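You operate a simulated robot arm through the tools that you are given. There is no shell and no other tool. Be economical: measure what you need, move in short steps, check, and stop when the job is done.

You run a simulated robot arm. Do the job below in one go: nothing can be reset, and whatever is moved stays where it is left.

TASK
Stand each napkin in the ring of its colour, on the place mat.
Fine: both rings go on the mat.
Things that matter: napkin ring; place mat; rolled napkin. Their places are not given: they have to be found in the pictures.

It is judged by the outcome, as a careful person would: the job done as asked, and still so three seconds after it is handed in. It fails if anything else is knocked over, pushed out of place, dropped, spilled or broken.

THE ROBOT
A 6-joint arm with a two-finger parallel gripper, fixed in place. Base frame: the origin is at the foot of the arm, x ahead of it, y to its left, z up; the work surface is at about z = 0. Readings come in mm, rad, newtons and seconds.
With the tool pointing down near the work surface it reaches from about 140 to 580 mm from the base axis. Its first joint turns from -1.152 to 1.152 rad. Payload 2.1 kg.
Tool frame: the origin (TCP) lies between the finger pads and is the grasp point; the fingertips stand 30 mm ahead of it; z points along the fingers, y is the line along which they close. Largest opening 94 mm; finger width 28, thickness 10; the body of the gripper, 50 by 96 mm, starts 55 mm behind the TCP.
Orientation is that of the tool frame in the base frame, as [roll, pitch, yaw] about the fixed x, y, z axes, in that order (R = Rz(yaw) Ry(pitch) Rx(roll)). With the fingers straight down and closing along the base's y, the tool's x points along the base's -x, its y along +y and its z along -z.

THE INTERFACE
- The arm moves only by the tool step_arm. Its argument "steps" is a list of rows, each a list of 7 numbers: the shift along the base's x, y, z in units of 500 mm (1.0 is 500 mm), then the turn, a rotation vector about the base's x, y, z in units of 45 degrees (1.0 is 45 degrees), then the gripper command, from -1 (shut) to 1 (fully open), values between in proportion. In form: [[tx, ty, tz, ax, ay, az, grip], ...]. A call has 1 to 20 rows; each row is the pose to reach, as a shift and turn from the pose commanded when the call began. A call with a number of a shift or a turn outside -1 to 1 is refused whole. Each row takes 0.2 s and may step no farther than 50 mm and 0.15 rad from the row before; otherwise, or with a gripper value out of range, the whole call is refused. Where a pose cannot be reached the arm comes as near as it can. A force on the tool above 40 N (or 10 N above the force at the start of the call, whichever is more), or a blocked arm, ends the call early, and 0.2 s more pass. The fingers move at their own pace (about 72 mm/s each) and stop on an object; they squeeze with about 21 N. The grip force told is the motor's: it shows also when the fingers shut on nothing. Time passes only in rows, and 0.2 s behind the last, so rows that repeat a pose let the fingers close. It gives the time, the measured TCP pose, the force on the tool (base axes), the opening and the grip force at its end, in the units of the frame above (readings bear some noise), and new pictures: "show" is both (left out), scene, wrist or none.
- Cameras (640 x 400 px; columns grow to the right, rows downward): "scene" is fixed at [64, -382.5, 480.9]; the picture's right is [0.66, -0.75, 0.00], its down [-0.45, -0.40, -0.80] and it looks along [0.60, 0.53, -0.60] (base axes); focal length 277 px, centre (320, 200). "wrist" rides on the gripper at [-37, 0, -58] in the tool frame; the picture's right is [0.00, -1.00, 0.00], its down [0.97, 0.00, -0.24] and it looks along [0.24, 0.00, 0.97] (tool axes); focal length 218 px, centre (320, 200).
- pixel_to_xyz(camera, pixels): for up to 12 pixels [column, row] of the newest picture of that camera ("zoom" is the newest enlarged one), the place [x, y, z] in the base frame of the surface seen there, good to about 2 mm. No time passes.
- inspect(camera, box): a new picture of the part [left, top, right, bottom] of that camera's present view, enlarged. No time passes.
- hand_in(): hands the job in; it is judged then, once.

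Keep the steps short. Do not move on a guess: measure, check each grasp and each placing, and mend mistakes. In all there are 80 turns and 120 pictures (those below and enlarged ones count). Leave the gripper open and the arm clear of the work at the hand-in unless told otherwise, and finish with a single line.

The tools are called after ">>>" as a command line: name --pt "numbers of a row" for each row, then --argument value for the rest, lists and objects as JSON in quotes. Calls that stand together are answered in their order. step_arm: Moves the arm, as the interface text tells. Its arguments: {"type":"object","properties":{"steps":{"type":"array","items":{"type":"array","items":{"type":"number"}}},"show":{"type":"string","enum":["both","scene","wrist","none"]}},"required":["steps"]} The other tools are called the same way: pixel_to_xyz (camera, pixels) gives the place of the surface under pixels of a picture; inspect (camera, box) takes an enlarged picture of a part of a camera's view; hand_in () hands the job in.

At the start:

```text
clock: 0.0
eef_pos: [336.9, -70.8, 276.7]
tool_rot: [-3.14, 0.001, -3.141]
wrist_force: [0.3, -0.7, 0.0]
finger_gap: 94.0
finger_force: 0.0
```

scene: 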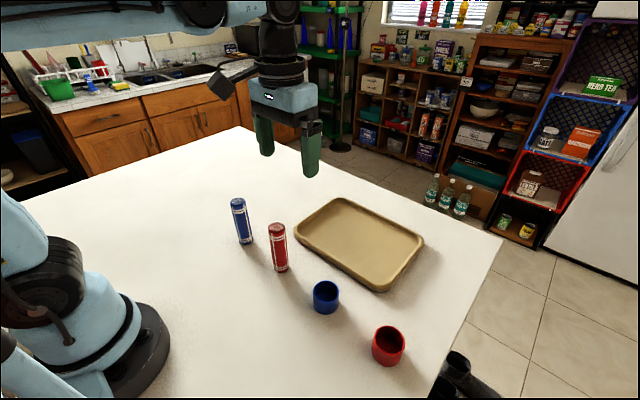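
wrist: 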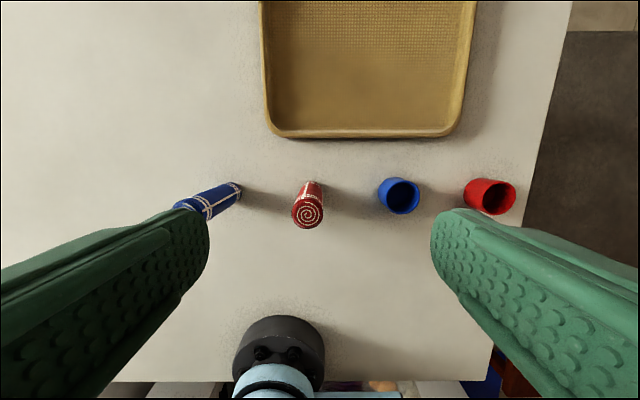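

I see two upright napkins (blue at about 240,220 and red at 278,248), two rings (blue 326,297 and red 388,345), and a tan tray-like mat. I'll measure them first.

>>> inspect --camera "scene" --box '[210, 180, 450, 380]'

>>> pixel_to_xyz --camera "scene" --pixels '[[238, 201], [246, 242], [277, 226], [280, 268], [326, 284], [326, 310], [388, 330], [388, 362], [360, 240], [342, 200], [420, 238], [300, 237]]'

>>> pixel_to_xyz --camera "wrist" --pixels '[[307, 213], [402, 180], [402, 197], [402, 213], [383, 197], [418, 197], [495, 198], [368, 60], [368, 132], [268, 60], [275, 60], [465, 60]]'

```text
2.00 times, centred on (330, 280) of scene
```

zoom: 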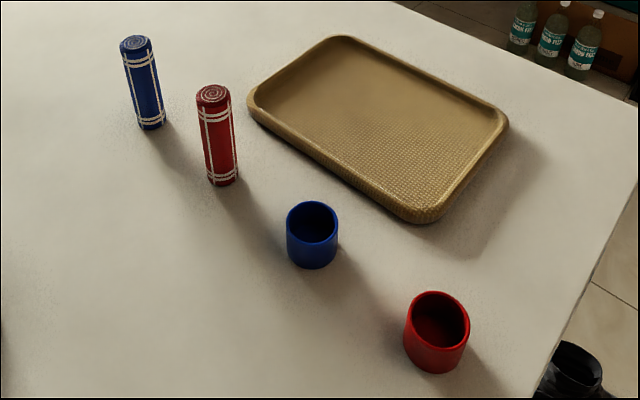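

```text
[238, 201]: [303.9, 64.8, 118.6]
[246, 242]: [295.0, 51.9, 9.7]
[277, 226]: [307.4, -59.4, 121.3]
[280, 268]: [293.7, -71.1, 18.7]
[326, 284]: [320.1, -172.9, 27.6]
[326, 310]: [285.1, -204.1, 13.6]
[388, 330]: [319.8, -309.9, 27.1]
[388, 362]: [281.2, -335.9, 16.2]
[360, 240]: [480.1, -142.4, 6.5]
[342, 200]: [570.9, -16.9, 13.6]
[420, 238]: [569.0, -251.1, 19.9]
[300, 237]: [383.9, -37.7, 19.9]
```

```text
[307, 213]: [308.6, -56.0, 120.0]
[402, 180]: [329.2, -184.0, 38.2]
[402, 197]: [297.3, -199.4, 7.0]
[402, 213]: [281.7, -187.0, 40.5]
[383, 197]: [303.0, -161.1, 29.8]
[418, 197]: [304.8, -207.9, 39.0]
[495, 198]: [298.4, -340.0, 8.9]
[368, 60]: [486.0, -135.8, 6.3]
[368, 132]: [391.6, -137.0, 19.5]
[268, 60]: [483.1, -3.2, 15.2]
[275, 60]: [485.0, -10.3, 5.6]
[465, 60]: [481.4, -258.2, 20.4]
```

Readings: the mat floor is at z≈6 with its rim at 20, spanning x 385–575 and y -265–0. The napkins are about 120 mm tall and the rings about 40 mm. Next I'll move over the blue ring, near (305,-186), for a close look.

>>> step_arm --pt "-0.016 -0.058 -0.06 0 0 0 1" --pt "-0.032 -0.115 -0.12 0 0 0 1" --pt "-0.048 -0.173 -0.18 0 0 0 1" --pt "-0.064 -0.23 -0.24 0 0 0 1" --pt "-0.064 -0.23 -0.24 0 0 0 1"

```text
clock: 1.2
eef_pos: [306.0, -185.5, 155.8]
tool_rot: [-3.139, 0.001, -3.141]
wrist_force: [-0.6, -1.1, 0.1]
finger_gap: 94.0
finger_force: 0.1
```

scene: 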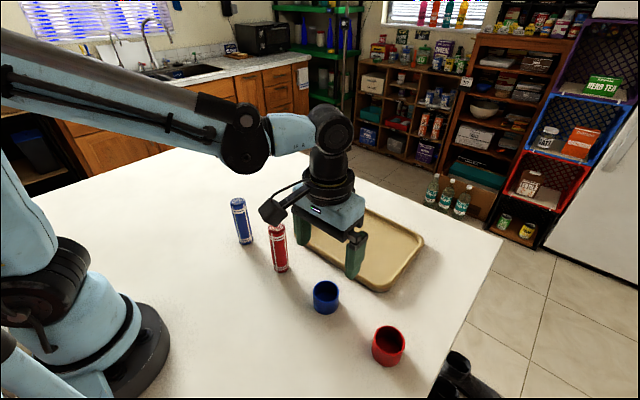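
wrist: 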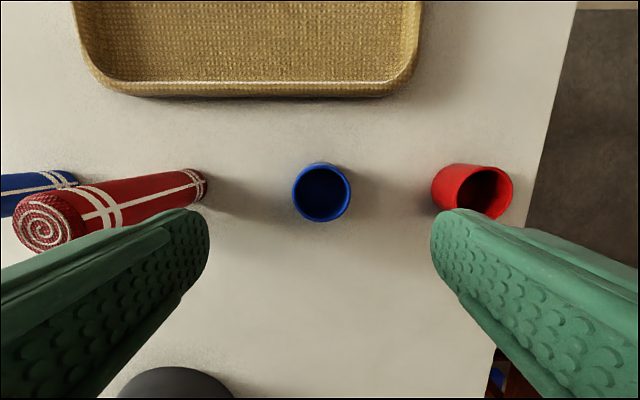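

>>> inspect --camera "wrist" --box '[270, 140, 370, 240]'

>>> pixel_to_xyz --camera "wrist" --pixels '[[294, 194], [349, 194], [321, 168], [321, 220], [321, 195], [432, 195], [511, 195], [483, 217], [485, 172], [45, 224]]'

```text
4.00 times, centred on (320, 190) of wrist
```

zoom: 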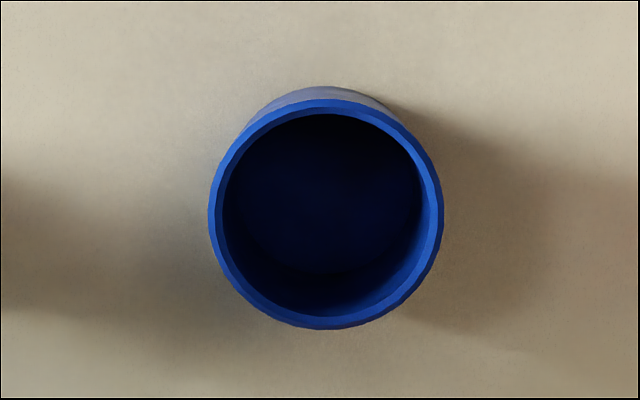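

```text
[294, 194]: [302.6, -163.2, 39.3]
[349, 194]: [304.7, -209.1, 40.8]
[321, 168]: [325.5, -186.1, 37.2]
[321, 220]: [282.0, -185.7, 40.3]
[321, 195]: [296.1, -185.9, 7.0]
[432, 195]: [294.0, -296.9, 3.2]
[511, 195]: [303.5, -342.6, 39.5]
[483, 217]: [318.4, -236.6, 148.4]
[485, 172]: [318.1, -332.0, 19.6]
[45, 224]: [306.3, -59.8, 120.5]
```

The blue ring is centred at about (304,-186), with an outer diameter of about 48, a height of 40 and a floor inside. I'll lower to TCP z≈36 and grip it from outside.

>>> step_arm --pt "-0.004 -0.001 -0.08 0 0 0 1" --pt "-0.004 -0.001 -0.16 0 0 0 1" --pt "-0.004 -0.001 -0.238 0 0 0 1" --pt "-0.004 -0.001 -0.238 0 0 0 1" --pt "-0.004 -0.001 -0.238 0 0 0 -0.3" --pt "-0.004 -0.001 -0.238 0 0 0 -1" --pt "-0.004 -0.001 -0.238 0 0 0 -1" --pt "-0.004 -0.001 -0.238 0 0 0 -1"

```text
clock: 3.0
eef_pos: [304.9, -182.7, 37.5]
tool_rot: [-3.14, 0.003, 3.141]
wrist_force: [0.3, -0.6, 1.0]
finger_gap: 47.9
finger_force: 21.5
```

scene: 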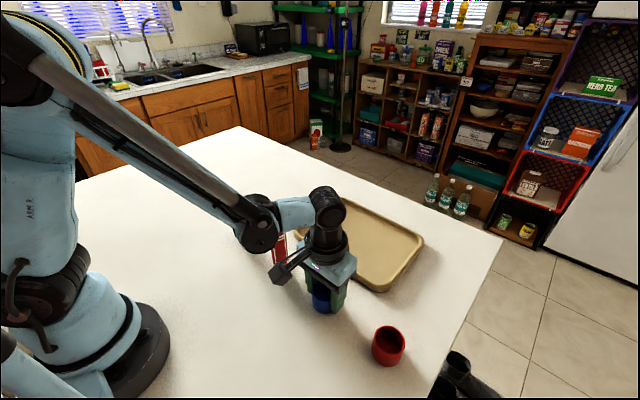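
wrist: 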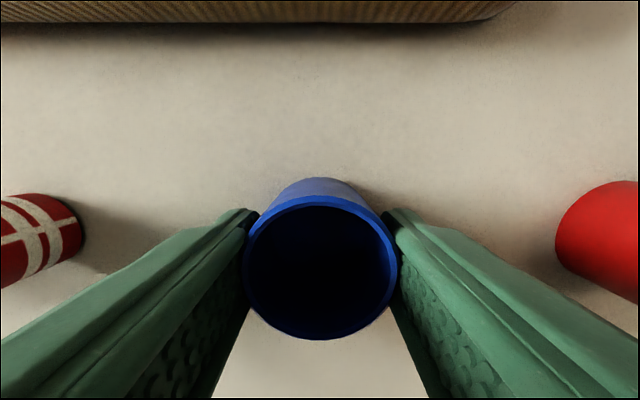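

The gap is 47.9 with 21.5 N of force, so the blue ring is held. I'll lift it, go forward in x, and then sideways over the mat to about (460,-75).

>>> step_arm --pt "0 0 0.06 0 0 0 -1" --pt "0 0 0.12 0 0 0 -1" --pt "0.08 0 0.12 0 0 0 -1" --pt "0.16 0 0.12 0 0 0 -1" --pt "0.24 0.04 0.12 0 0 0 -1" --pt "0.312 0.1 0.12 0 0 0 -1" --pt "0.312 0.16 0.12 0 0 0 -1" --pt "0.312 0.222 0.12 0 0 0 -1" --pt "0.312 0.222 0.12 0 0 0 -1" --pt "0.312 0.222 0.06 0 0 0 -1" --pt "0.312 0.222 0.06 0 0 0 -1"

```text
clock: 5.4
eef_pos: [459.8, -75.1, 66.4]
tool_rot: [-3.139, 0.001, -3.14]
wrist_force: [-0.2, 1.0, -0.1]
finger_gap: 48.0
finger_force: 20.8
```

scene: 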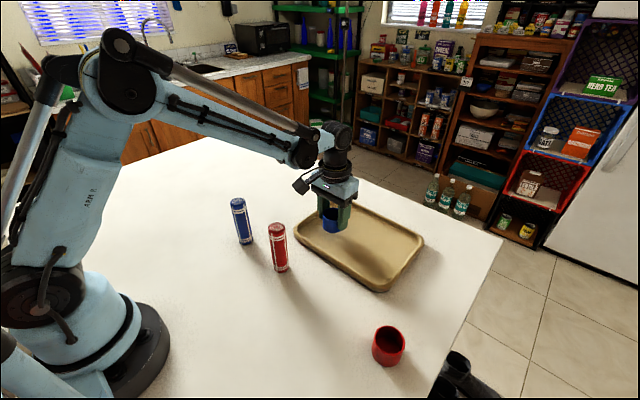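
wrist: 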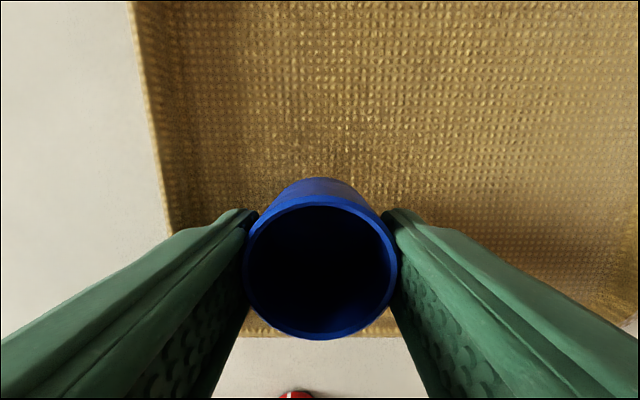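

The ring is over the mat. I'll lower it 24 mm to touch the floor.

>>> step_arm --pt "0 0 -0.03 0 0 0 -1" --pt "0 0 -0.044 0 0 0 -1" --pt "0 0 -0.048 0 0 0 -1" --pt "0 0 -0.048 0 0 0 -1"

```text
clock: 6.4
eef_pos: [459.3, -74.7, 43.0]
tool_rot: [-3.141, 0.003, -3.141]
wrist_force: [3.5, -1.8, 17.9]
finger_gap: 48.0
finger_force: 21.1
```

scene: 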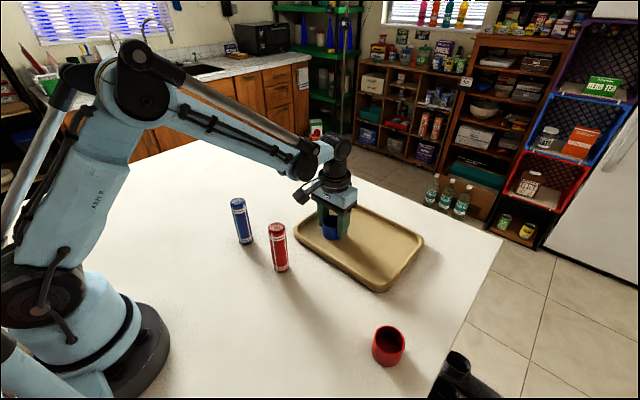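
wrist: 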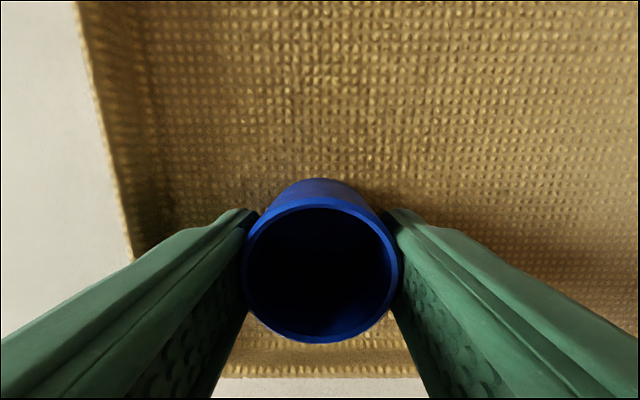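

I read 18 N upward, so the ring is seated on the mat. I'll open partway, rise, and look.

>>> step_arm --pt "0 0 0.002 0 0 0 0.36" --pt "0 0 0.002 0 0 0 0.36" --pt "0 0 0.05 0 0 0 0.36" --pt "0 0 0.15 0 0 0 0.36" --pt "0 0 0.22 0 0 0 1" --pt "0 0 0.22 0 0 0 1"

```text
clock: 7.8
eef_pos: [458.0, -76.0, 154.9]
tool_rot: [-3.14, 0.002, -3.141]
wrist_force: [-0.3, 0.3, 0.7]
finger_gap: 93.7
finger_force: 0.1
```

scene: 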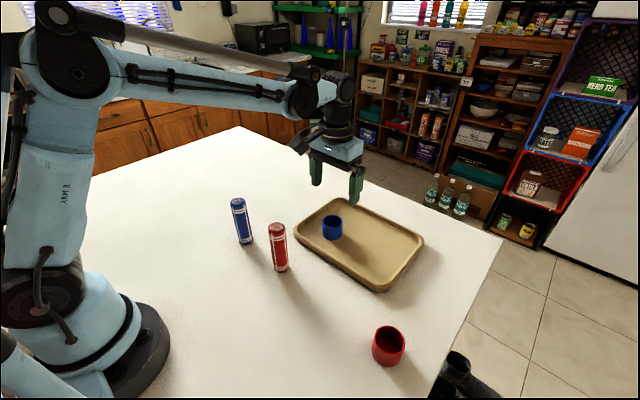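
wrist: 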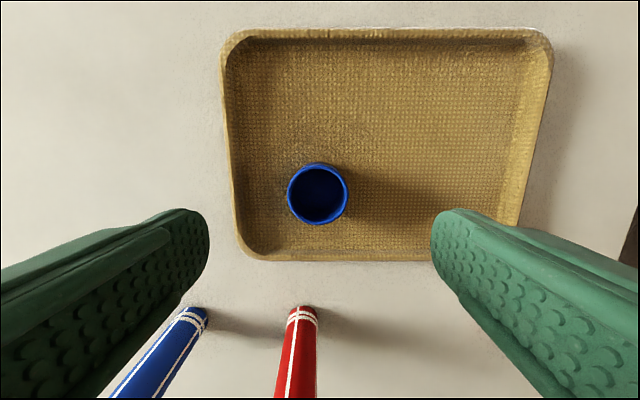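

The blue ring stands on the mat. I'll measure its rim, then move over the red ring at about (303,-325).

>>> pixel_to_xyz --camera "wrist" --pixels '[[289, 194], [347, 194], [318, 169], [318, 222], [318, 195]]'

>>> step_arm --pt "0 -0.09 0 0 0 0 1" --pt "0 -0.18 0 0 0 0 1" --pt "0 -0.27 0 0 0 0 1" --pt "-0.04 -0.34 0 0 0 0 1" --pt "-0.09 -0.42 0 0 0 0 1" --pt "-0.15 -0.49 0 0 0 0 1" --pt "-0.23 -0.5 0 0 0 0 1" --pt "-0.31 -0.5 0 0 0 0 1" --pt "-0.31 -0.5 0 0 0 0 1"

```text
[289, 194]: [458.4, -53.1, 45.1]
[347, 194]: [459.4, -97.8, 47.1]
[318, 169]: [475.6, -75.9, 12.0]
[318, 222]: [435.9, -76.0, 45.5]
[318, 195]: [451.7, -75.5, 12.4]
```

```text
clock: 9.8
eef_pos: [303.8, -326.3, 152.2]
tool_rot: [-3.14, 0.0, -3.14]
wrist_force: [-0.6, 0.9, 0.1]
finger_gap: 93.6
finger_force: 0.0
```

scene: 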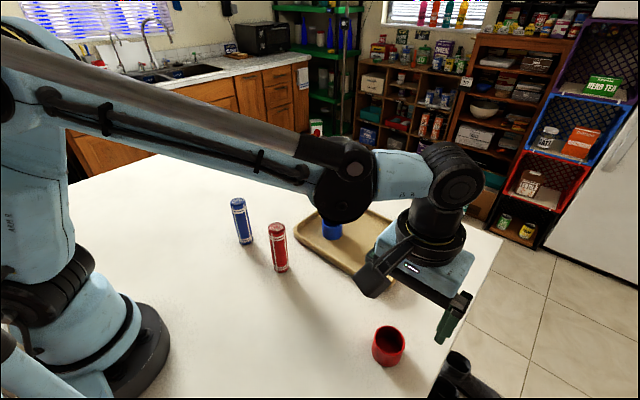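
wrist: 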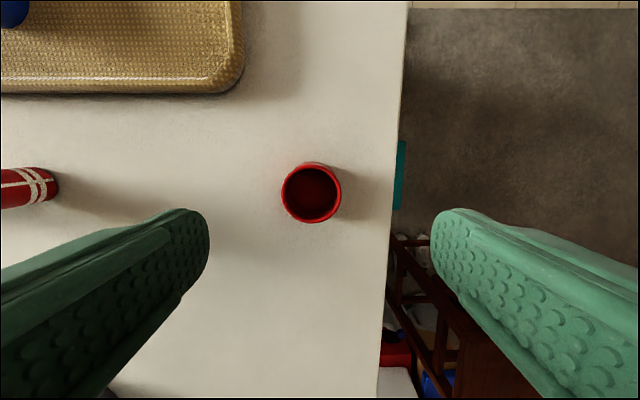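

>>> pixel_to_xyz --camera "wrist" --pixels '[[283, 194], [340, 194], [312, 168], [312, 221], [312, 196], [390, 195]]'

```text
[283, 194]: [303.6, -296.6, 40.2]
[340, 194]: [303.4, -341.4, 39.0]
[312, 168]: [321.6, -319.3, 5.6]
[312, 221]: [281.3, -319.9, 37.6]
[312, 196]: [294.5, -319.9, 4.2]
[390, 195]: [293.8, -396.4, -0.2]
```

The red ring is centred at about (305,-319.5). I'll shift y by +6.5, lower to z≈37, and grip.

>>> step_arm --pt "0 0.0135 -0.08 0 0 0 1" --pt "0 0.0135 -0.16 0 0 0 1" --pt "0 0.0135 -0.231 0 0 0 1" --pt "0 0.0135 -0.231 0 0 0 1" --pt "0 0.0135 -0.231 0 0 0 -0.3" --pt "0 0.0135 -0.231 0 0 0 -1" --pt "0 0.0135 -0.231 0 0 0 -1" --pt "0 0.0135 -0.231 0 0 0 -1"

```text
clock: 11.6
eef_pos: [302.9, -318.2, 35.6]
tool_rot: [-3.141, 0.002, -3.141]
wrist_force: [0.3, -0.8, -0.5]
finger_gap: 46.9
finger_force: 20.4
```

scene: 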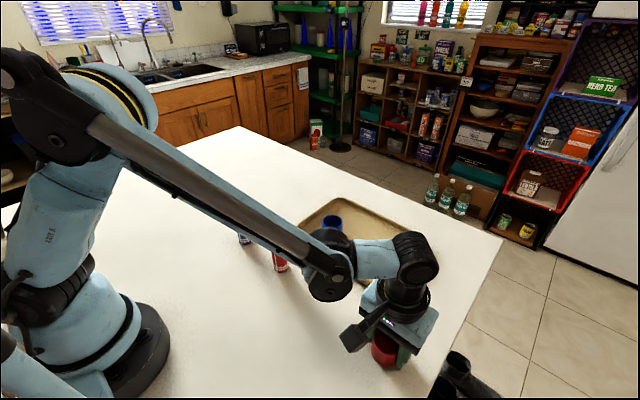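
wrist: 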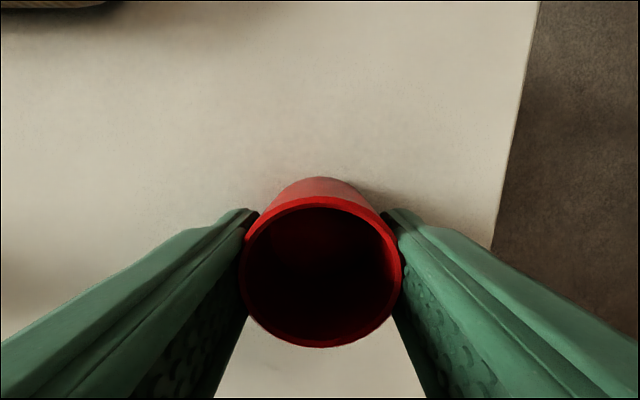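

The red ring is held (gap 46.9, 20 N). I'll lift, carry it forward, and then move to (460,-195) over the mat.

>>> step_arm --pt "0 0 0.06 0 0 0 -1" --pt "0 0 0.12 0 0 0 -1" --pt "0.08 0.02 0.12 0 0 0 -1" --pt "0.16 0.06 0.12 0 0 0 -1" --pt "0.24 0.1 0.12 0 0 0 -1" --pt "0.312 0.15 0.12 0 0 0 -1" --pt "0.312 0.21 0.12 0 0 0 -1" --pt "0.312 0.248 0.12 0 0 0 -1" --pt "0.312 0.248 0.06 0 0 0 -1" --pt "0.312 0.248 0.03 0 0 0 -1" --pt "0.312 0.248 0.016 0 0 0 -1" --pt "0.312 0.248 0.013 0 0 0 -1" --pt "0.312 0.248 0.013 0 0 0 -1"

```text
clock: 14.4
eef_pos: [459.7, -194.6, 42.4]
tool_rot: [-3.141, 0.002, -3.141]
wrist_force: [0.0, 0.5, -0.1]
finger_gap: 46.7
finger_force: 20.8
```

scene: 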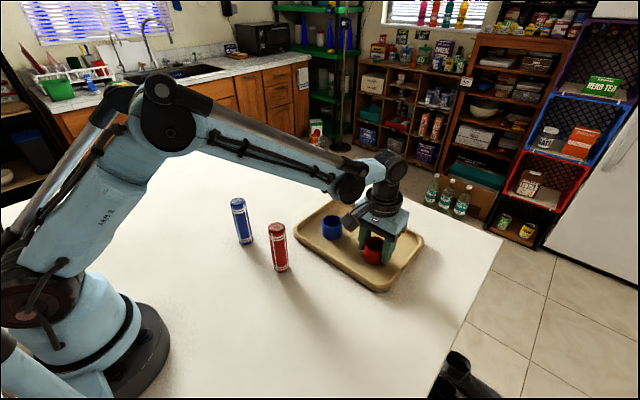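
wrist: 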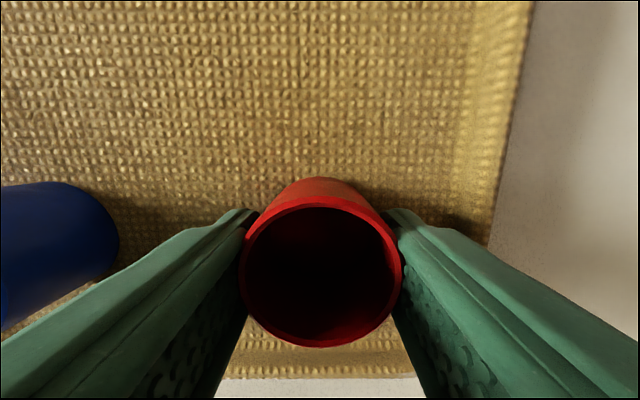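

There is no contact yet, so the ring is just above the floor. I'll ease down another 1.5 mm, open partway, and rise.

>>> step_arm --pt "0 0 -0.0015 0 0 0 -1" --pt "0 0 -0.003 0 0 0 -1" --pt "0 0 -0.003 0 0 0 -1" --show "none"

```text
clock: 15.2
eef_pos: [459.3, -193.6, 43.0]
tool_rot: [-3.14, 0.002, 3.142]
wrist_force: [-0.9, -0.6, -1.0]
finger_gap: 46.6
finger_force: 20.7
```

>>> step_arm --pt "0 0 -0.002 0 0 0 -1" --pt "0 0 -0.002 0 0 0 -1" --show "none"

```text
clock: 15.8
eef_pos: [460.1, -193.2, 41.0]
tool_rot: [-3.14, 0.002, 3.142]
wrist_force: [-0.2, 0.3, -0.8]
finger_gap: 46.8
finger_force: 21.4
```

>>> step_arm --pt "0 0 -0.002 0 0 0 -1" --pt "0 0 -0.002 0 0 0 -1" --show "none"

>>> inspect --camera "scene" --box '[310, 190, 430, 290]'

```text
clock: 16.4
eef_pos: [459.6, -193.5, 40.0]
tool_rot: [-3.139, 0.001, -3.142]
wrist_force: [-0.5, -1.8, 13.8]
finger_gap: 46.9
finger_force: 20.9
```

```text
4.00 times, centred on (370, 240) of scene
```

zoom: 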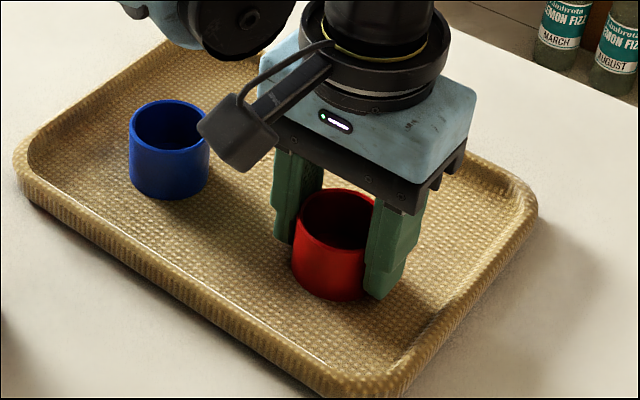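

Contact reads 13.8 N, so the red ring is seated. I'll release partway and rise.

>>> step_arm --pt "0 0 0.002 0 0 0 0.36" --pt "0 0 0.002 0 0 0 0.36" --pt "0 0 0.05 0 0 0 0.36" --pt "0 0 0.15 0 0 0 0.36" --pt "0 0 0.23 0 0 0 1" --pt "0 0 0.23 0 0 0 1"

```text
clock: 17.8
eef_pos: [459.0, -194.2, 153.7]
tool_rot: [-3.139, 0.003, -3.141]
wrist_force: [-1.3, 0.6, 0.5]
finger_gap: 93.8
finger_force: 0.1
```

scene: 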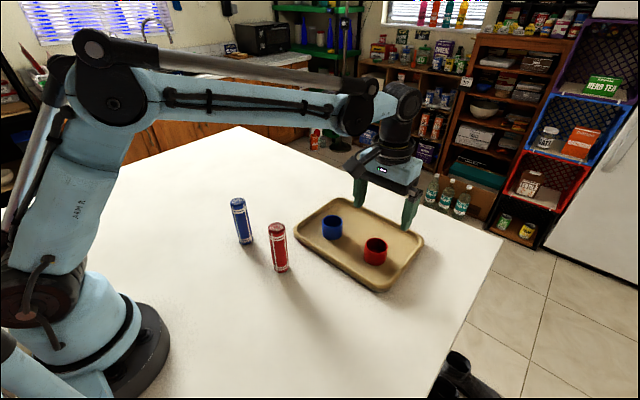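
wrist: 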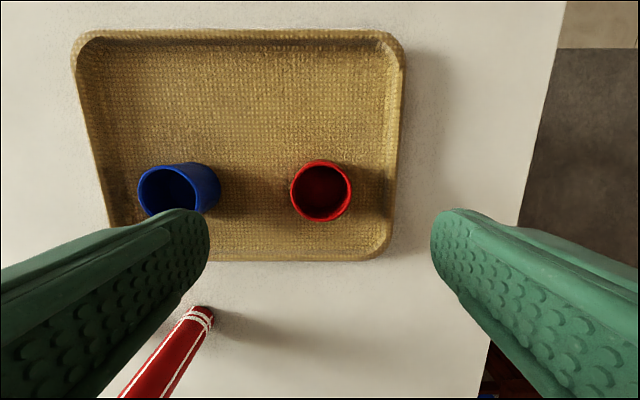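

Both rings are on the mat. I'll measure the red rim, then rise and move above the red napkin.

>>> pixel_to_xyz --camera "wrist" --pixels '[[292, 191], [350, 191], [321, 164], [321, 219], [321, 192]]'

>>> step_arm --pt "0 0 0.09 0 0 0 1" --pt "0 0 0.18 0 0 0 1" --pt "-0.06 0.06 0.18 0 0 0 1" --pt "-0.12 0.12 0.18 0 0 0 1" --pt "-0.18 0.18 0.18 0 0 0 1" --pt "-0.24 0.24 0.18 0 0 0 1" --pt "-0.312 0.262 0.18 0 0 0 1" --pt "-0.312 0.262 0.18 0 0 0 1"

```text
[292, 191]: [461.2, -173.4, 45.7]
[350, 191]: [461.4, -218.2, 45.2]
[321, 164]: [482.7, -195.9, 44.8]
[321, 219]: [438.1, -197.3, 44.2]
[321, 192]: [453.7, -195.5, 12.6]
```

```text
clock: 19.6
eef_pos: [304.1, -64.8, 243.9]
tool_rot: [-3.141, 0.001, 3.141]
wrist_force: [0.9, -0.8, 0.1]
finger_gap: 93.9
finger_force: 0.0
```

scene: 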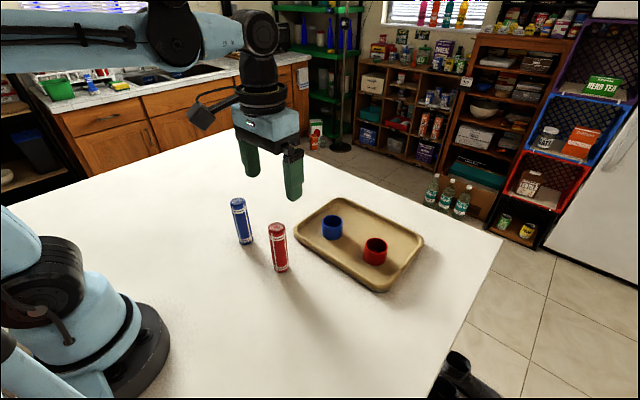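
wrist: 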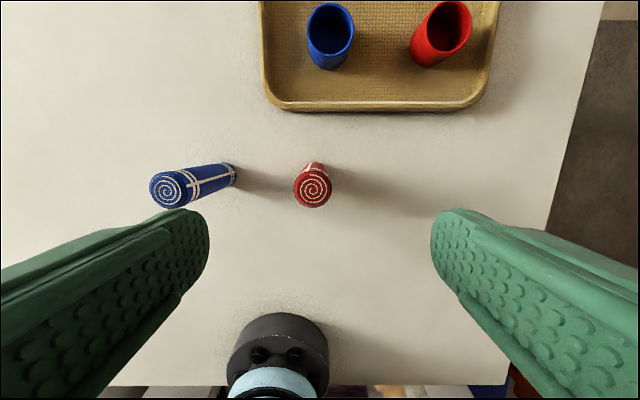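

The red ring is centred at about (460.5,-195.8) and the blue at about (459,-75.5). Next I'll measure the napkin tops.

>>> inspect --camera "wrist" --box '[140, 140, 350, 240]'

>>> pixel_to_xyz --camera "wrist" --pixels '[[314, 188], [295, 188], [332, 188], [313, 173], [313, 206], [168, 190], [152, 190], [185, 190], [168, 174], [168, 206]]'

```text
3.05 times, centred on (245, 190) of wrist
```

zoom: 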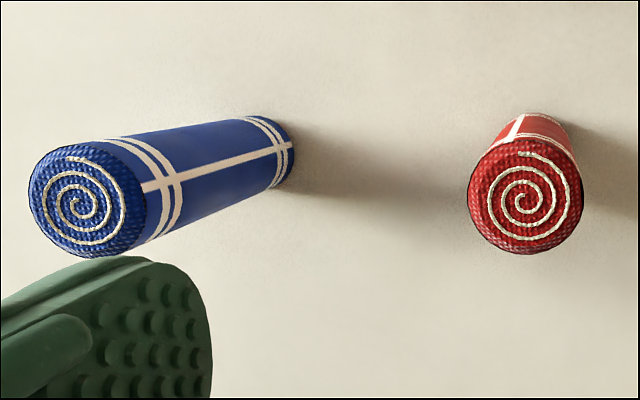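

```text
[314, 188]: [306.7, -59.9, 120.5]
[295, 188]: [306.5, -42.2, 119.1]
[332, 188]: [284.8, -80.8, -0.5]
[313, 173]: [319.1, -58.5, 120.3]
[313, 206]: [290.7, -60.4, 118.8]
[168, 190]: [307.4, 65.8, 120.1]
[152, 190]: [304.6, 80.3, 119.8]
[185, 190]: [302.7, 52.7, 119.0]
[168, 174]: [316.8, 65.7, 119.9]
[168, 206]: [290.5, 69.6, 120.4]
```

The red napkin top is at about (305.5,-58.5) and the blue at about (305,66), each about 35 mm in diameter. I'll lower around the red napkin to TCP z≈81, so the tips at 51 clear the ring height, and close.

>>> step_arm --pt "0.003 0.01 0 0 0 0 1" --pt "0.003 0.01 -0.08 0 0 0 1" --pt "0.003 0.01 -0.16 0 0 0 1" --pt "0.003 0.01 -0.24 0 0 0 1" --pt "0.003 0.01 -0.325 0 0 0 1" --pt "0.003 0.01 -0.325 0 0 0 1" --pt "0.003 0.01 -0.325 0 0 0 -0.1" --pt "0.003 0.01 -0.325 0 0 0 -0.2" --pt "0.003 0.01 -0.325 0 0 0 -1" --pt "0.003 0.01 -0.325 0 0 0 -1" --pt "0.003 0.01 -0.325 0 0 0 -1"

```text
clock: 22.0
eef_pos: [305.1, -59.4, 83.4]
tool_rot: [-3.14, 0.002, -3.139]
wrist_force: [0.0, 0.8, -0.3]
finger_gap: 31.8
finger_force: 21.3
```

scene: 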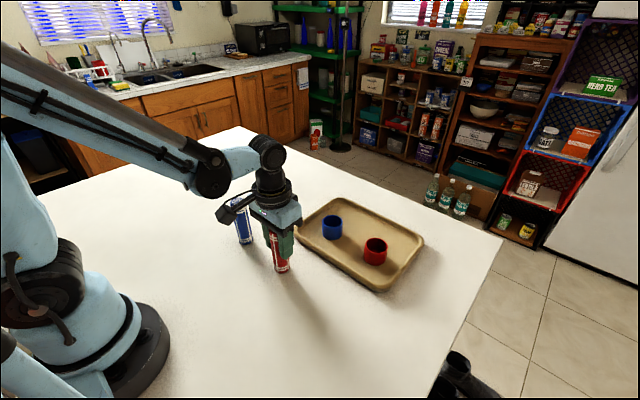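
wrist: 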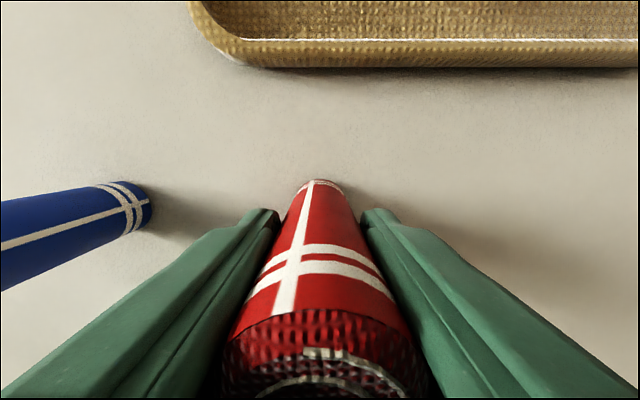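

The napkin is held (gap 31.8, 21 N). I'll measure its front surface to find its x offset from the TCP.

>>> pixel_to_xyz --camera "wrist" --pixels '[[318, 190], [318, 215], [318, 240], [318, 270], [318, 300], [318, 350], [318, 390]]'

>>> step_arm --pt "0 0 0.05 0 0 0 -1" --pt "0 0 0.12 0 0 0 -1" --pt "0 0 0.18 0 0 0 -1" --pt "0 0 0.18 0 0 0 -1"

```text
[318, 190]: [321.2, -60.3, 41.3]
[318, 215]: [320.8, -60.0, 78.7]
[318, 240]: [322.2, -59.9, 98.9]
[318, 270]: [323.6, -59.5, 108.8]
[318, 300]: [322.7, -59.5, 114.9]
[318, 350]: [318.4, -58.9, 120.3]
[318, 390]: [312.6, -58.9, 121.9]
```

```text
clock: 23.0
eef_pos: [306.7, -58.2, 173.4]
tool_rot: [-3.141, 0.002, 3.141]
wrist_force: [-1.2, 0.1, -0.1]
finger_gap: 31.7
finger_force: 21.3
```

scene: 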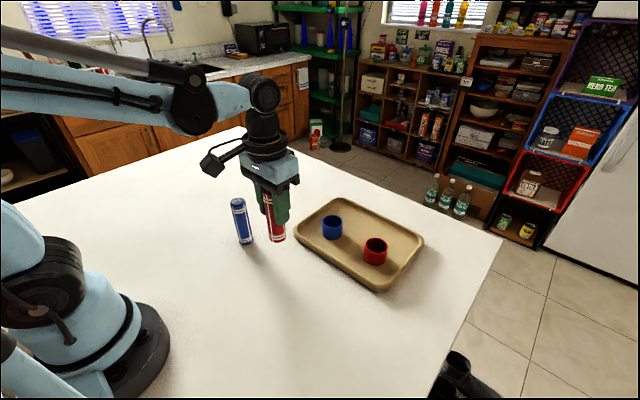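
wrist: 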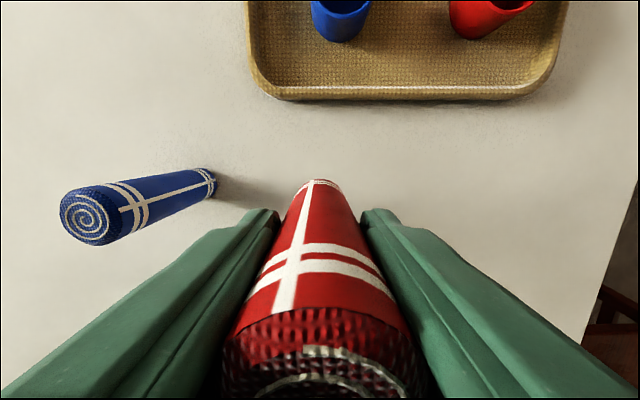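

It lifted straight, centred about at the TCP. I'll carry it over the red ring and stop above it to check alignment.

>>> step_arm --pt "0.05 -0.07 0 0 0 0 -1" --pt "0.1 -0.14 0 0 0 0 -1" --pt "0.16 -0.2 0 0 0 0 -1" --pt "0.22 -0.25 0 0 0 0 -1" --pt "0.29 -0.275 0 0 0 0 -1" --pt "0.31 -0.275 0 0 0 0 -1" --pt "0.31 -0.275 -0.07 0 0 0 -1" --pt "0.31 -0.275 -0.07 0 0 0 -1" --pt "0.31 -0.275 -0.07 0 0 0 -1"

>>> inspect --camera "scene" --box '[310, 170, 430, 290]'

>>> inspect --camera "wrist" --box '[240, 130, 400, 230]'

```text
clock: 25.0
eef_pos: [459.2, -194.9, 137.2]
tool_rot: [-3.14, 0.001, -3.141]
wrist_force: [-0.7, 1.0, 0.1]
finger_gap: 32.0
finger_force: 20.8
```

scene: 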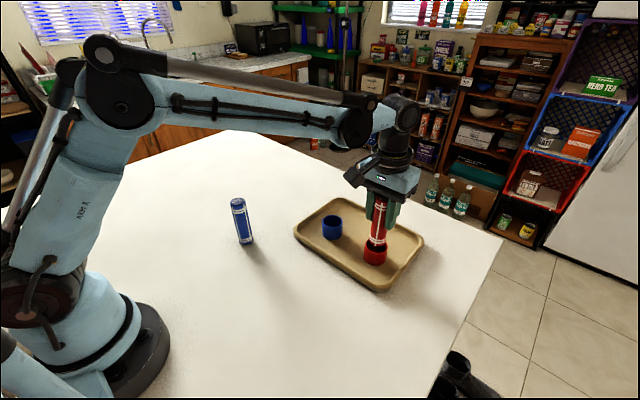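
wrist: 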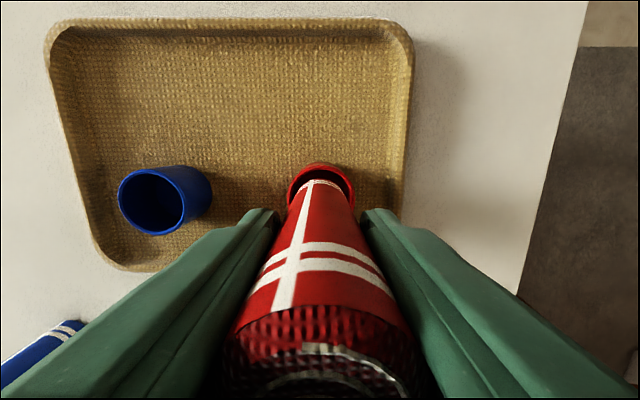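

```text
3.33 times, centred on (370, 230) of scene
```

zoom: 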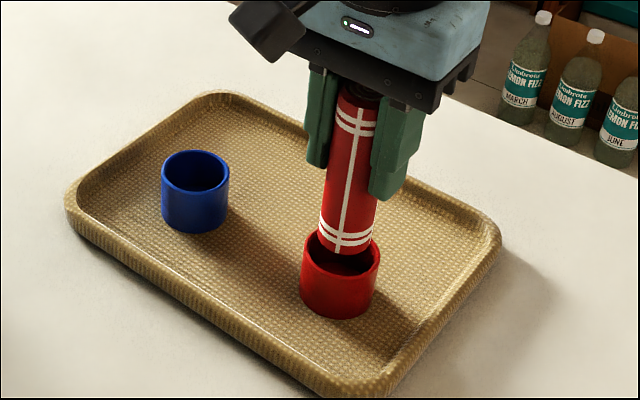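

```text
4.00 times, centred on (320, 180) of wrist
```

zoom: 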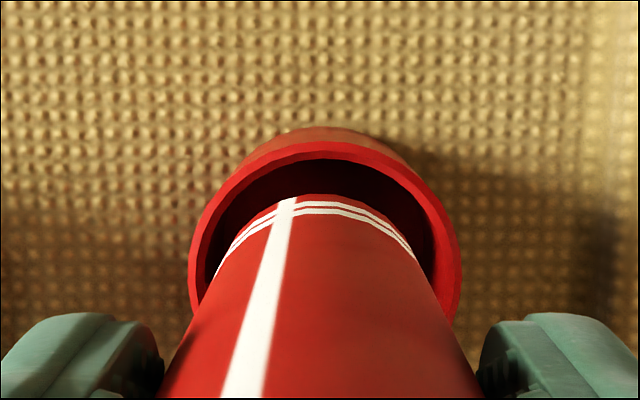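

It is aligned over the ring in both views. I'll descend in small steps, watching the force.

>>> step_arm --pt "0 0 -0.015 0 0 0 -1" --pt "0 0 -0.03 0 0 0 -1" --pt "0 0 -0.045 0 0 0 -1" --pt "0 0 -0.06 0 0 0 -1" --pt "0 0 -0.06 0 0 0 -1" --show "wrist"

>>> inspect --camera "scene" --box '[310, 170, 430, 290]'

```text
clock: 26.2
eef_pos: [460.0, -194.8, 107.4]
tool_rot: [-3.141, 0.0, 3.139]
wrist_force: [0.0, 0.1, -0.5]
finger_gap: 31.8
finger_force: 20.8
```

wrist: 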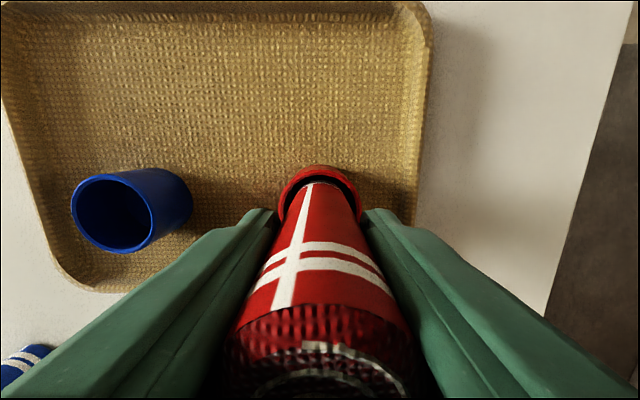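

```text
3.33 times, centred on (370, 230) of scene
```

zoom: 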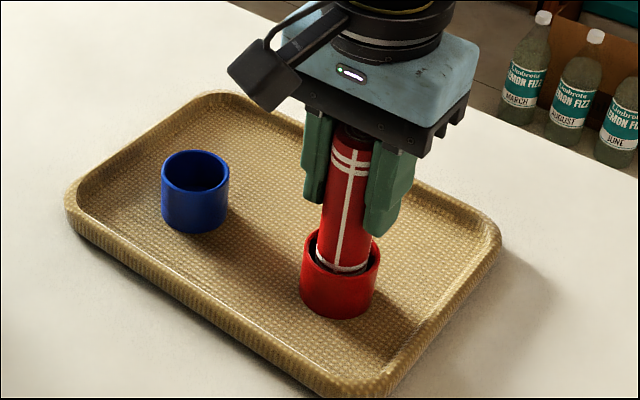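

It is inside the ring without contact, with the napkin bottom at about 24. I'll continue 10 mm down.

>>> step_arm --pt "0 0 -0.01 0 0 0 -1" --pt "0 0 -0.016 0 0 0 -1" --pt "0 0 -0.02 0 0 0 -1" --pt "0 0 -0.02 0 0 0 -1" --show "none"

```text
clock: 27.2
eef_pos: [461.1, -196.9, 98.3]
tool_rot: [-3.139, 0.002, -3.141]
wrist_force: [0.5, -0.2, -0.5]
finger_gap: 31.7
finger_force: 21.0
```

>>> step_arm --pt "0 0 -0.003 0 0 0 -1" --pt "0 0 -0.003 0 0 0 -1" --show "none"

```text
clock: 27.8
eef_pos: [461.2, -195.3, 96.5]
tool_rot: [-3.139, 0.001, 3.141]
wrist_force: [-0.3, 0.4, -0.8]
finger_gap: 31.8
finger_force: 20.8
```

>>> step_arm --pt "0 0 -0.003 0 0 0 -1" --pt "0 0 -0.003 0 0 0 -1" --show "none"

```text
clock: 28.4
eef_pos: [461.1, -195.1, 94.9]
tool_rot: [-3.139, 0.001, -3.141]
wrist_force: [0.4, 0.3, -0.5]
finger_gap: 31.9
finger_force: 21.1
```

>>> step_arm --pt "0 0 -0.003 0 0 0 -1" --pt "0 0 -0.003 0 0 0 -1" --show "none"

```text
clock: 29.0
eef_pos: [460.3, -195.3, 93.9]
tool_rot: [-3.139, 0.001, -3.141]
wrist_force: [-1.3, 0.0, 15.4]
finger_gap: 31.7
finger_force: 20.9
```

Contact reads 15 N, so the napkin stands on the ring's floor. I'll release, rise straight up, and look.

>>> step_arm --pt "0 0 0.001 0 0 0 -0.1" --pt "0 0 0.001 0 0 0 0.28" --pt "0 0 0.001 0 0 0 0.28" --pt "0 0 0.06 0 0 0 0.28" --pt "0 0 0.15 0 0 0 0.28" --pt "0 0 0.24 0 0 0 0.28" --pt "0 0 0.3 0 0 0 1" --pt "0 0 0.3 0 0 0 1"

>>> inspect --camera "scene" --box '[310, 170, 430, 290]'

```text
clock: 30.8
eef_pos: [461.0, -195.2, 245.5]
tool_rot: [-3.139, 0.002, -3.141]
wrist_force: [0.2, -0.2, -0.6]
finger_gap: 93.9
finger_force: 0.1
```

scene: 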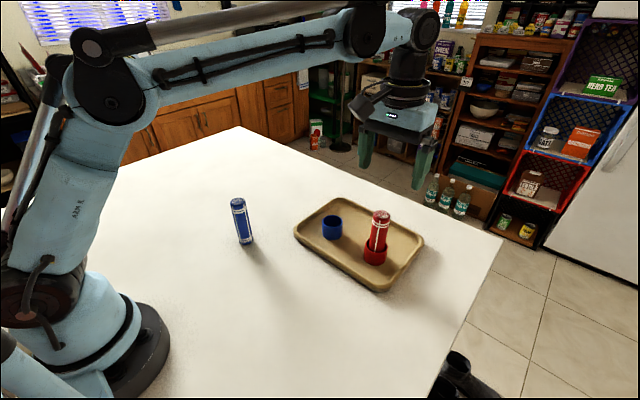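
wrist: 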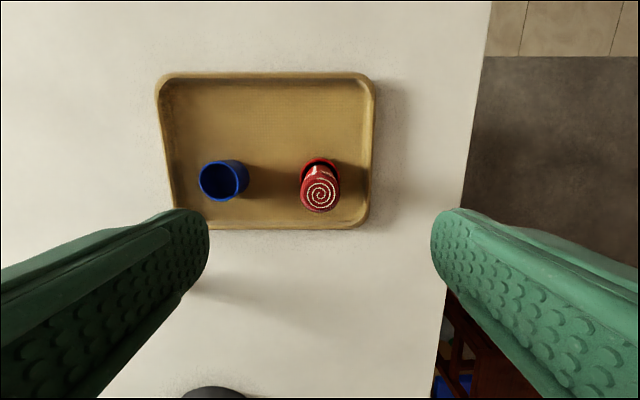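

```text
3.33 times, centred on (370, 230) of scene
```

zoom: 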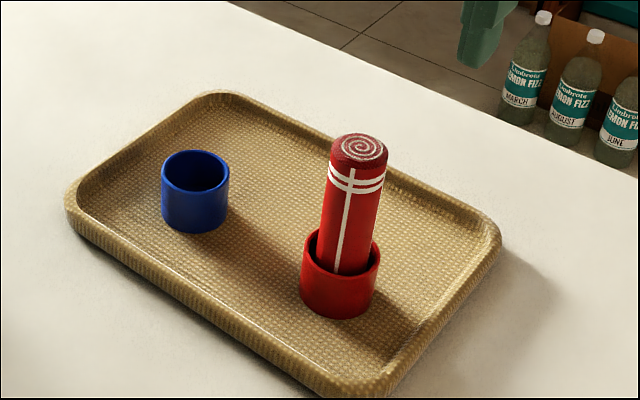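

The red napkin stands in the red ring. Now I'll move above the blue napkin at about (305,66).

>>> step_arm --pt "-0.03 0.08 0 0 0 0 1" --pt "-0.07 0.16 0 0 0 0 1" --pt "-0.11 0.24 0 0 0 0 1" --pt "-0.15 0.32 0 0 0 0 1" --pt "-0.2 0.4 0 0 0 0 1" --pt "-0.25 0.47 0 0 0 0 1" --pt "-0.311 0.522 0 0 0 0 1" --pt "-0.311 0.522 0 0 0 0 1" --show "wrist"

>>> inspect --camera "wrist" --box '[270, 140, 370, 240]'

>>> pixel_to_xyz --camera "wrist" --pixels '[[320, 190], [304, 190], [336, 190], [320, 175], [320, 204]]'

```text
clock: 32.6
eef_pos: [305.5, 65.3, 245.4]
tool_rot: [3.142, 0.003, 3.139]
wrist_force: [0.9, 0.4, 0.3]
finger_gap: 94.1
finger_force: 0.0
```

wrist: 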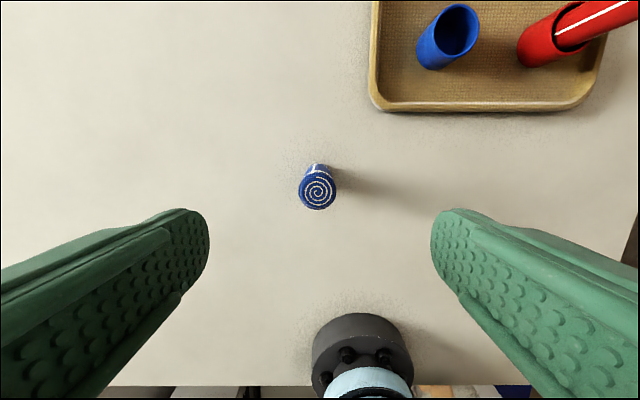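

```text
4.00 times, centred on (320, 190) of wrist
```

zoom: 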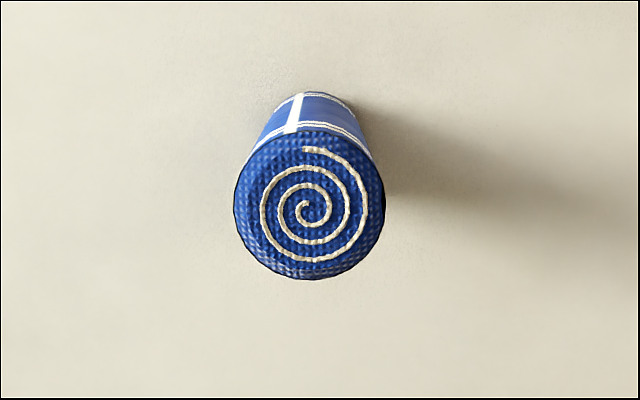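

```text
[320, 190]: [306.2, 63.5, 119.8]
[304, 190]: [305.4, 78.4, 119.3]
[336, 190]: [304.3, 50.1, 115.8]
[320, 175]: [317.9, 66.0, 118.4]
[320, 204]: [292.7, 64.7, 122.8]
```

The blue top is centred at about (304.8,66.8), nearly under the tool. I'll lower to z≈82 and grip.

>>> step_arm --pt "0 0.003 -0.08 0 0 0 1" --pt "0 0.003 -0.16 0 0 0 1" --pt "0 0.003 -0.24 0 0 0 1" --pt "0 0.003 -0.326 0 0 0 1" --pt "0 0.003 -0.326 0 0 0 1" --pt "0 0.003 -0.326 0 0 0 -0.1" --pt "0 0.003 -0.326 0 0 0 -0.2" --pt "0 0.003 -0.326 0 0 0 -1" --pt "0 0.003 -0.326 0 0 0 -1" --pt "0 0.003 -0.326 0 0 0 -1" --show "wrist"

>>> pixel_to_xyz --camera "wrist" --pixels '[[318, 190], [318, 215], [318, 240], [318, 270], [318, 300]]'

```text
clock: 34.8
eef_pos: [305.1, 66.6, 81.8]
tool_rot: [-3.14, 0.002, 3.142]
wrist_force: [0.0, 0.6, -0.4]
finger_gap: 31.9
finger_force: 20.3
```

wrist: 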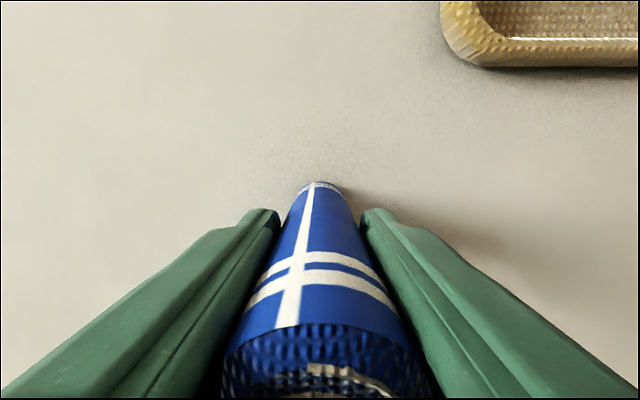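

```text
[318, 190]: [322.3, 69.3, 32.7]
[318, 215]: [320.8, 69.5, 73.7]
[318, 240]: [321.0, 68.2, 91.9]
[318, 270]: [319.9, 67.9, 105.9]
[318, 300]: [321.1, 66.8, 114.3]
```

The blue napkin is held (31.9, 20 N) and centred. I'll lift, carry it over the blue ring at (459,-75.5), and stop above it.

>>> step_arm --pt "0 0 0.06 0 0 0 -1" --pt "0 0 0.12 0 0 0 -1" --pt "0 0 0.18 0 0 0 -1" --pt "0.06 -0.05 0.18 0 0 0 -1" --pt "0.12 -0.11 0.18 0 0 0 -1" --pt "0.18 -0.17 0.18 0 0 0 -1" --pt "0.24 -0.23 0.18 0 0 0 -1" --pt "0.29 -0.275 0.18 0 0 0 -1" --pt "0.308 -0.285 0.18 0 0 0 -1" --pt "0.308 -0.285 0.11 0 0 0 -1" --pt "0.308 -0.285 0.11 0 0 0 -1" --pt "0.308 -0.285 0.11 0 0 0 -1" --show "wrist"

>>> inspect --camera "scene" --box '[290, 170, 430, 290]'

>>> inspect --camera "wrist" --box '[240, 130, 400, 230]'

```text
clock: 37.4
eef_pos: [457.4, -75.5, 137.3]
tool_rot: [-3.139, 0.003, 3.14]
wrist_force: [-0.4, -0.2, -0.3]
finger_gap: 32.0
finger_force: 20.9
```

wrist: 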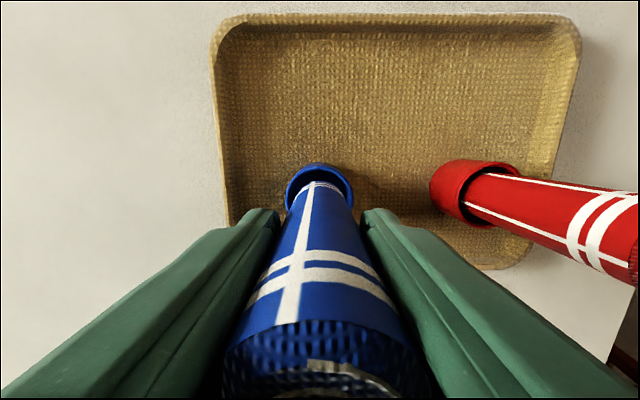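

```text
3.33 times, centred on (360, 230) of scene
```

zoom: 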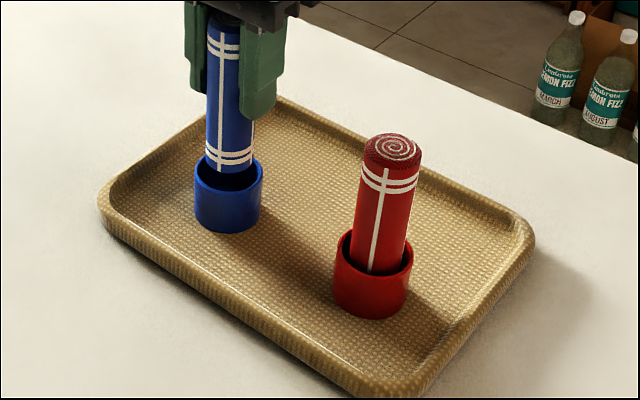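

```text
4.00 times, centred on (320, 180) of wrist
```

zoom: 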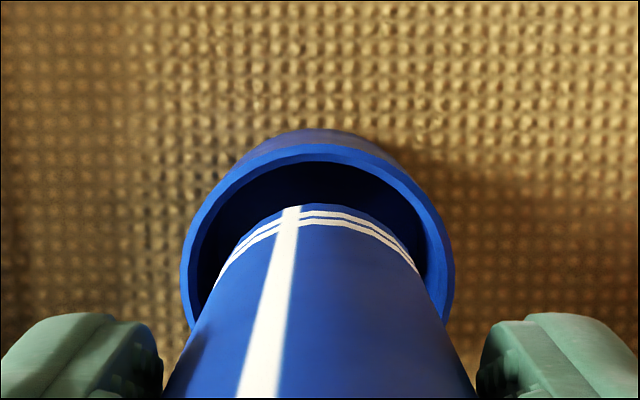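

Aligned in y. The napkin sits about 1.5 mm back in x compared with the red case, so I'll shift +1.5 mm and descend 30 mm.

>>> step_arm --pt "0.003 0 0 0 0 0 -1" --pt "0.003 0 -0.015 0 0 0 -1" --pt "0.003 0 -0.03 0 0 0 -1" --pt "0.003 0 -0.045 0 0 0 -1" --pt "0.003 0 -0.06 0 0 0 -1" --pt "0.003 0 -0.06 0 0 0 -1" --show "wrist"

>>> inspect --camera "scene" --box '[290, 170, 430, 290]'

```text
clock: 38.8
eef_pos: [460.1, -74.9, 105.4]
tool_rot: [-3.138, 0.002, -3.14]
wrist_force: [0.0, 0.3, -1.0]
finger_gap: 32.1
finger_force: 21.0
```

wrist: 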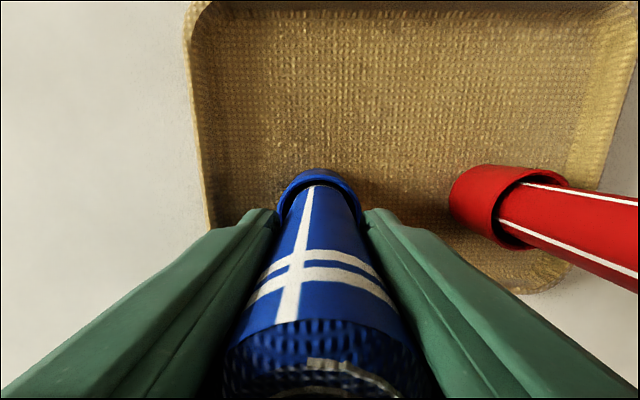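

```text
3.33 times, centred on (360, 230) of scene
```

zoom: 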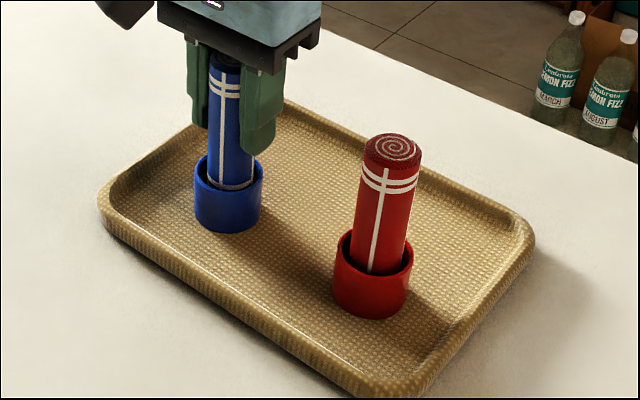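

It is inside, with no contact. I'll go down 11 mm more.

>>> step_arm --pt "0 0 -0.01 0 0 0 -1" --pt "0 0 -0.018 0 0 0 -1" --pt "0 0 -0.022 0 0 0 -1" --pt "0 0 -0.022 0 0 0 -1" --show "none"

```text
clock: 39.8
eef_pos: [459.5, -75.3, 93.9]
tool_rot: [-3.141, 0.002, -3.141]
wrist_force: [-0.5, 0.4, -0.6]
finger_gap: 32.1
finger_force: 20.6
```

>>> step_arm --pt "0 0 -0.003 0 0 0 -1" --pt "0 0 -0.003 0 0 0 -1" --show "none"

```text
clock: 40.4
eef_pos: [460.1, -76.8, 92.4]
tool_rot: [-3.14, 0.002, 3.14]
wrist_force: [-1.9, -1.4, 5.7]
finger_gap: 32.0
finger_force: 21.1
```

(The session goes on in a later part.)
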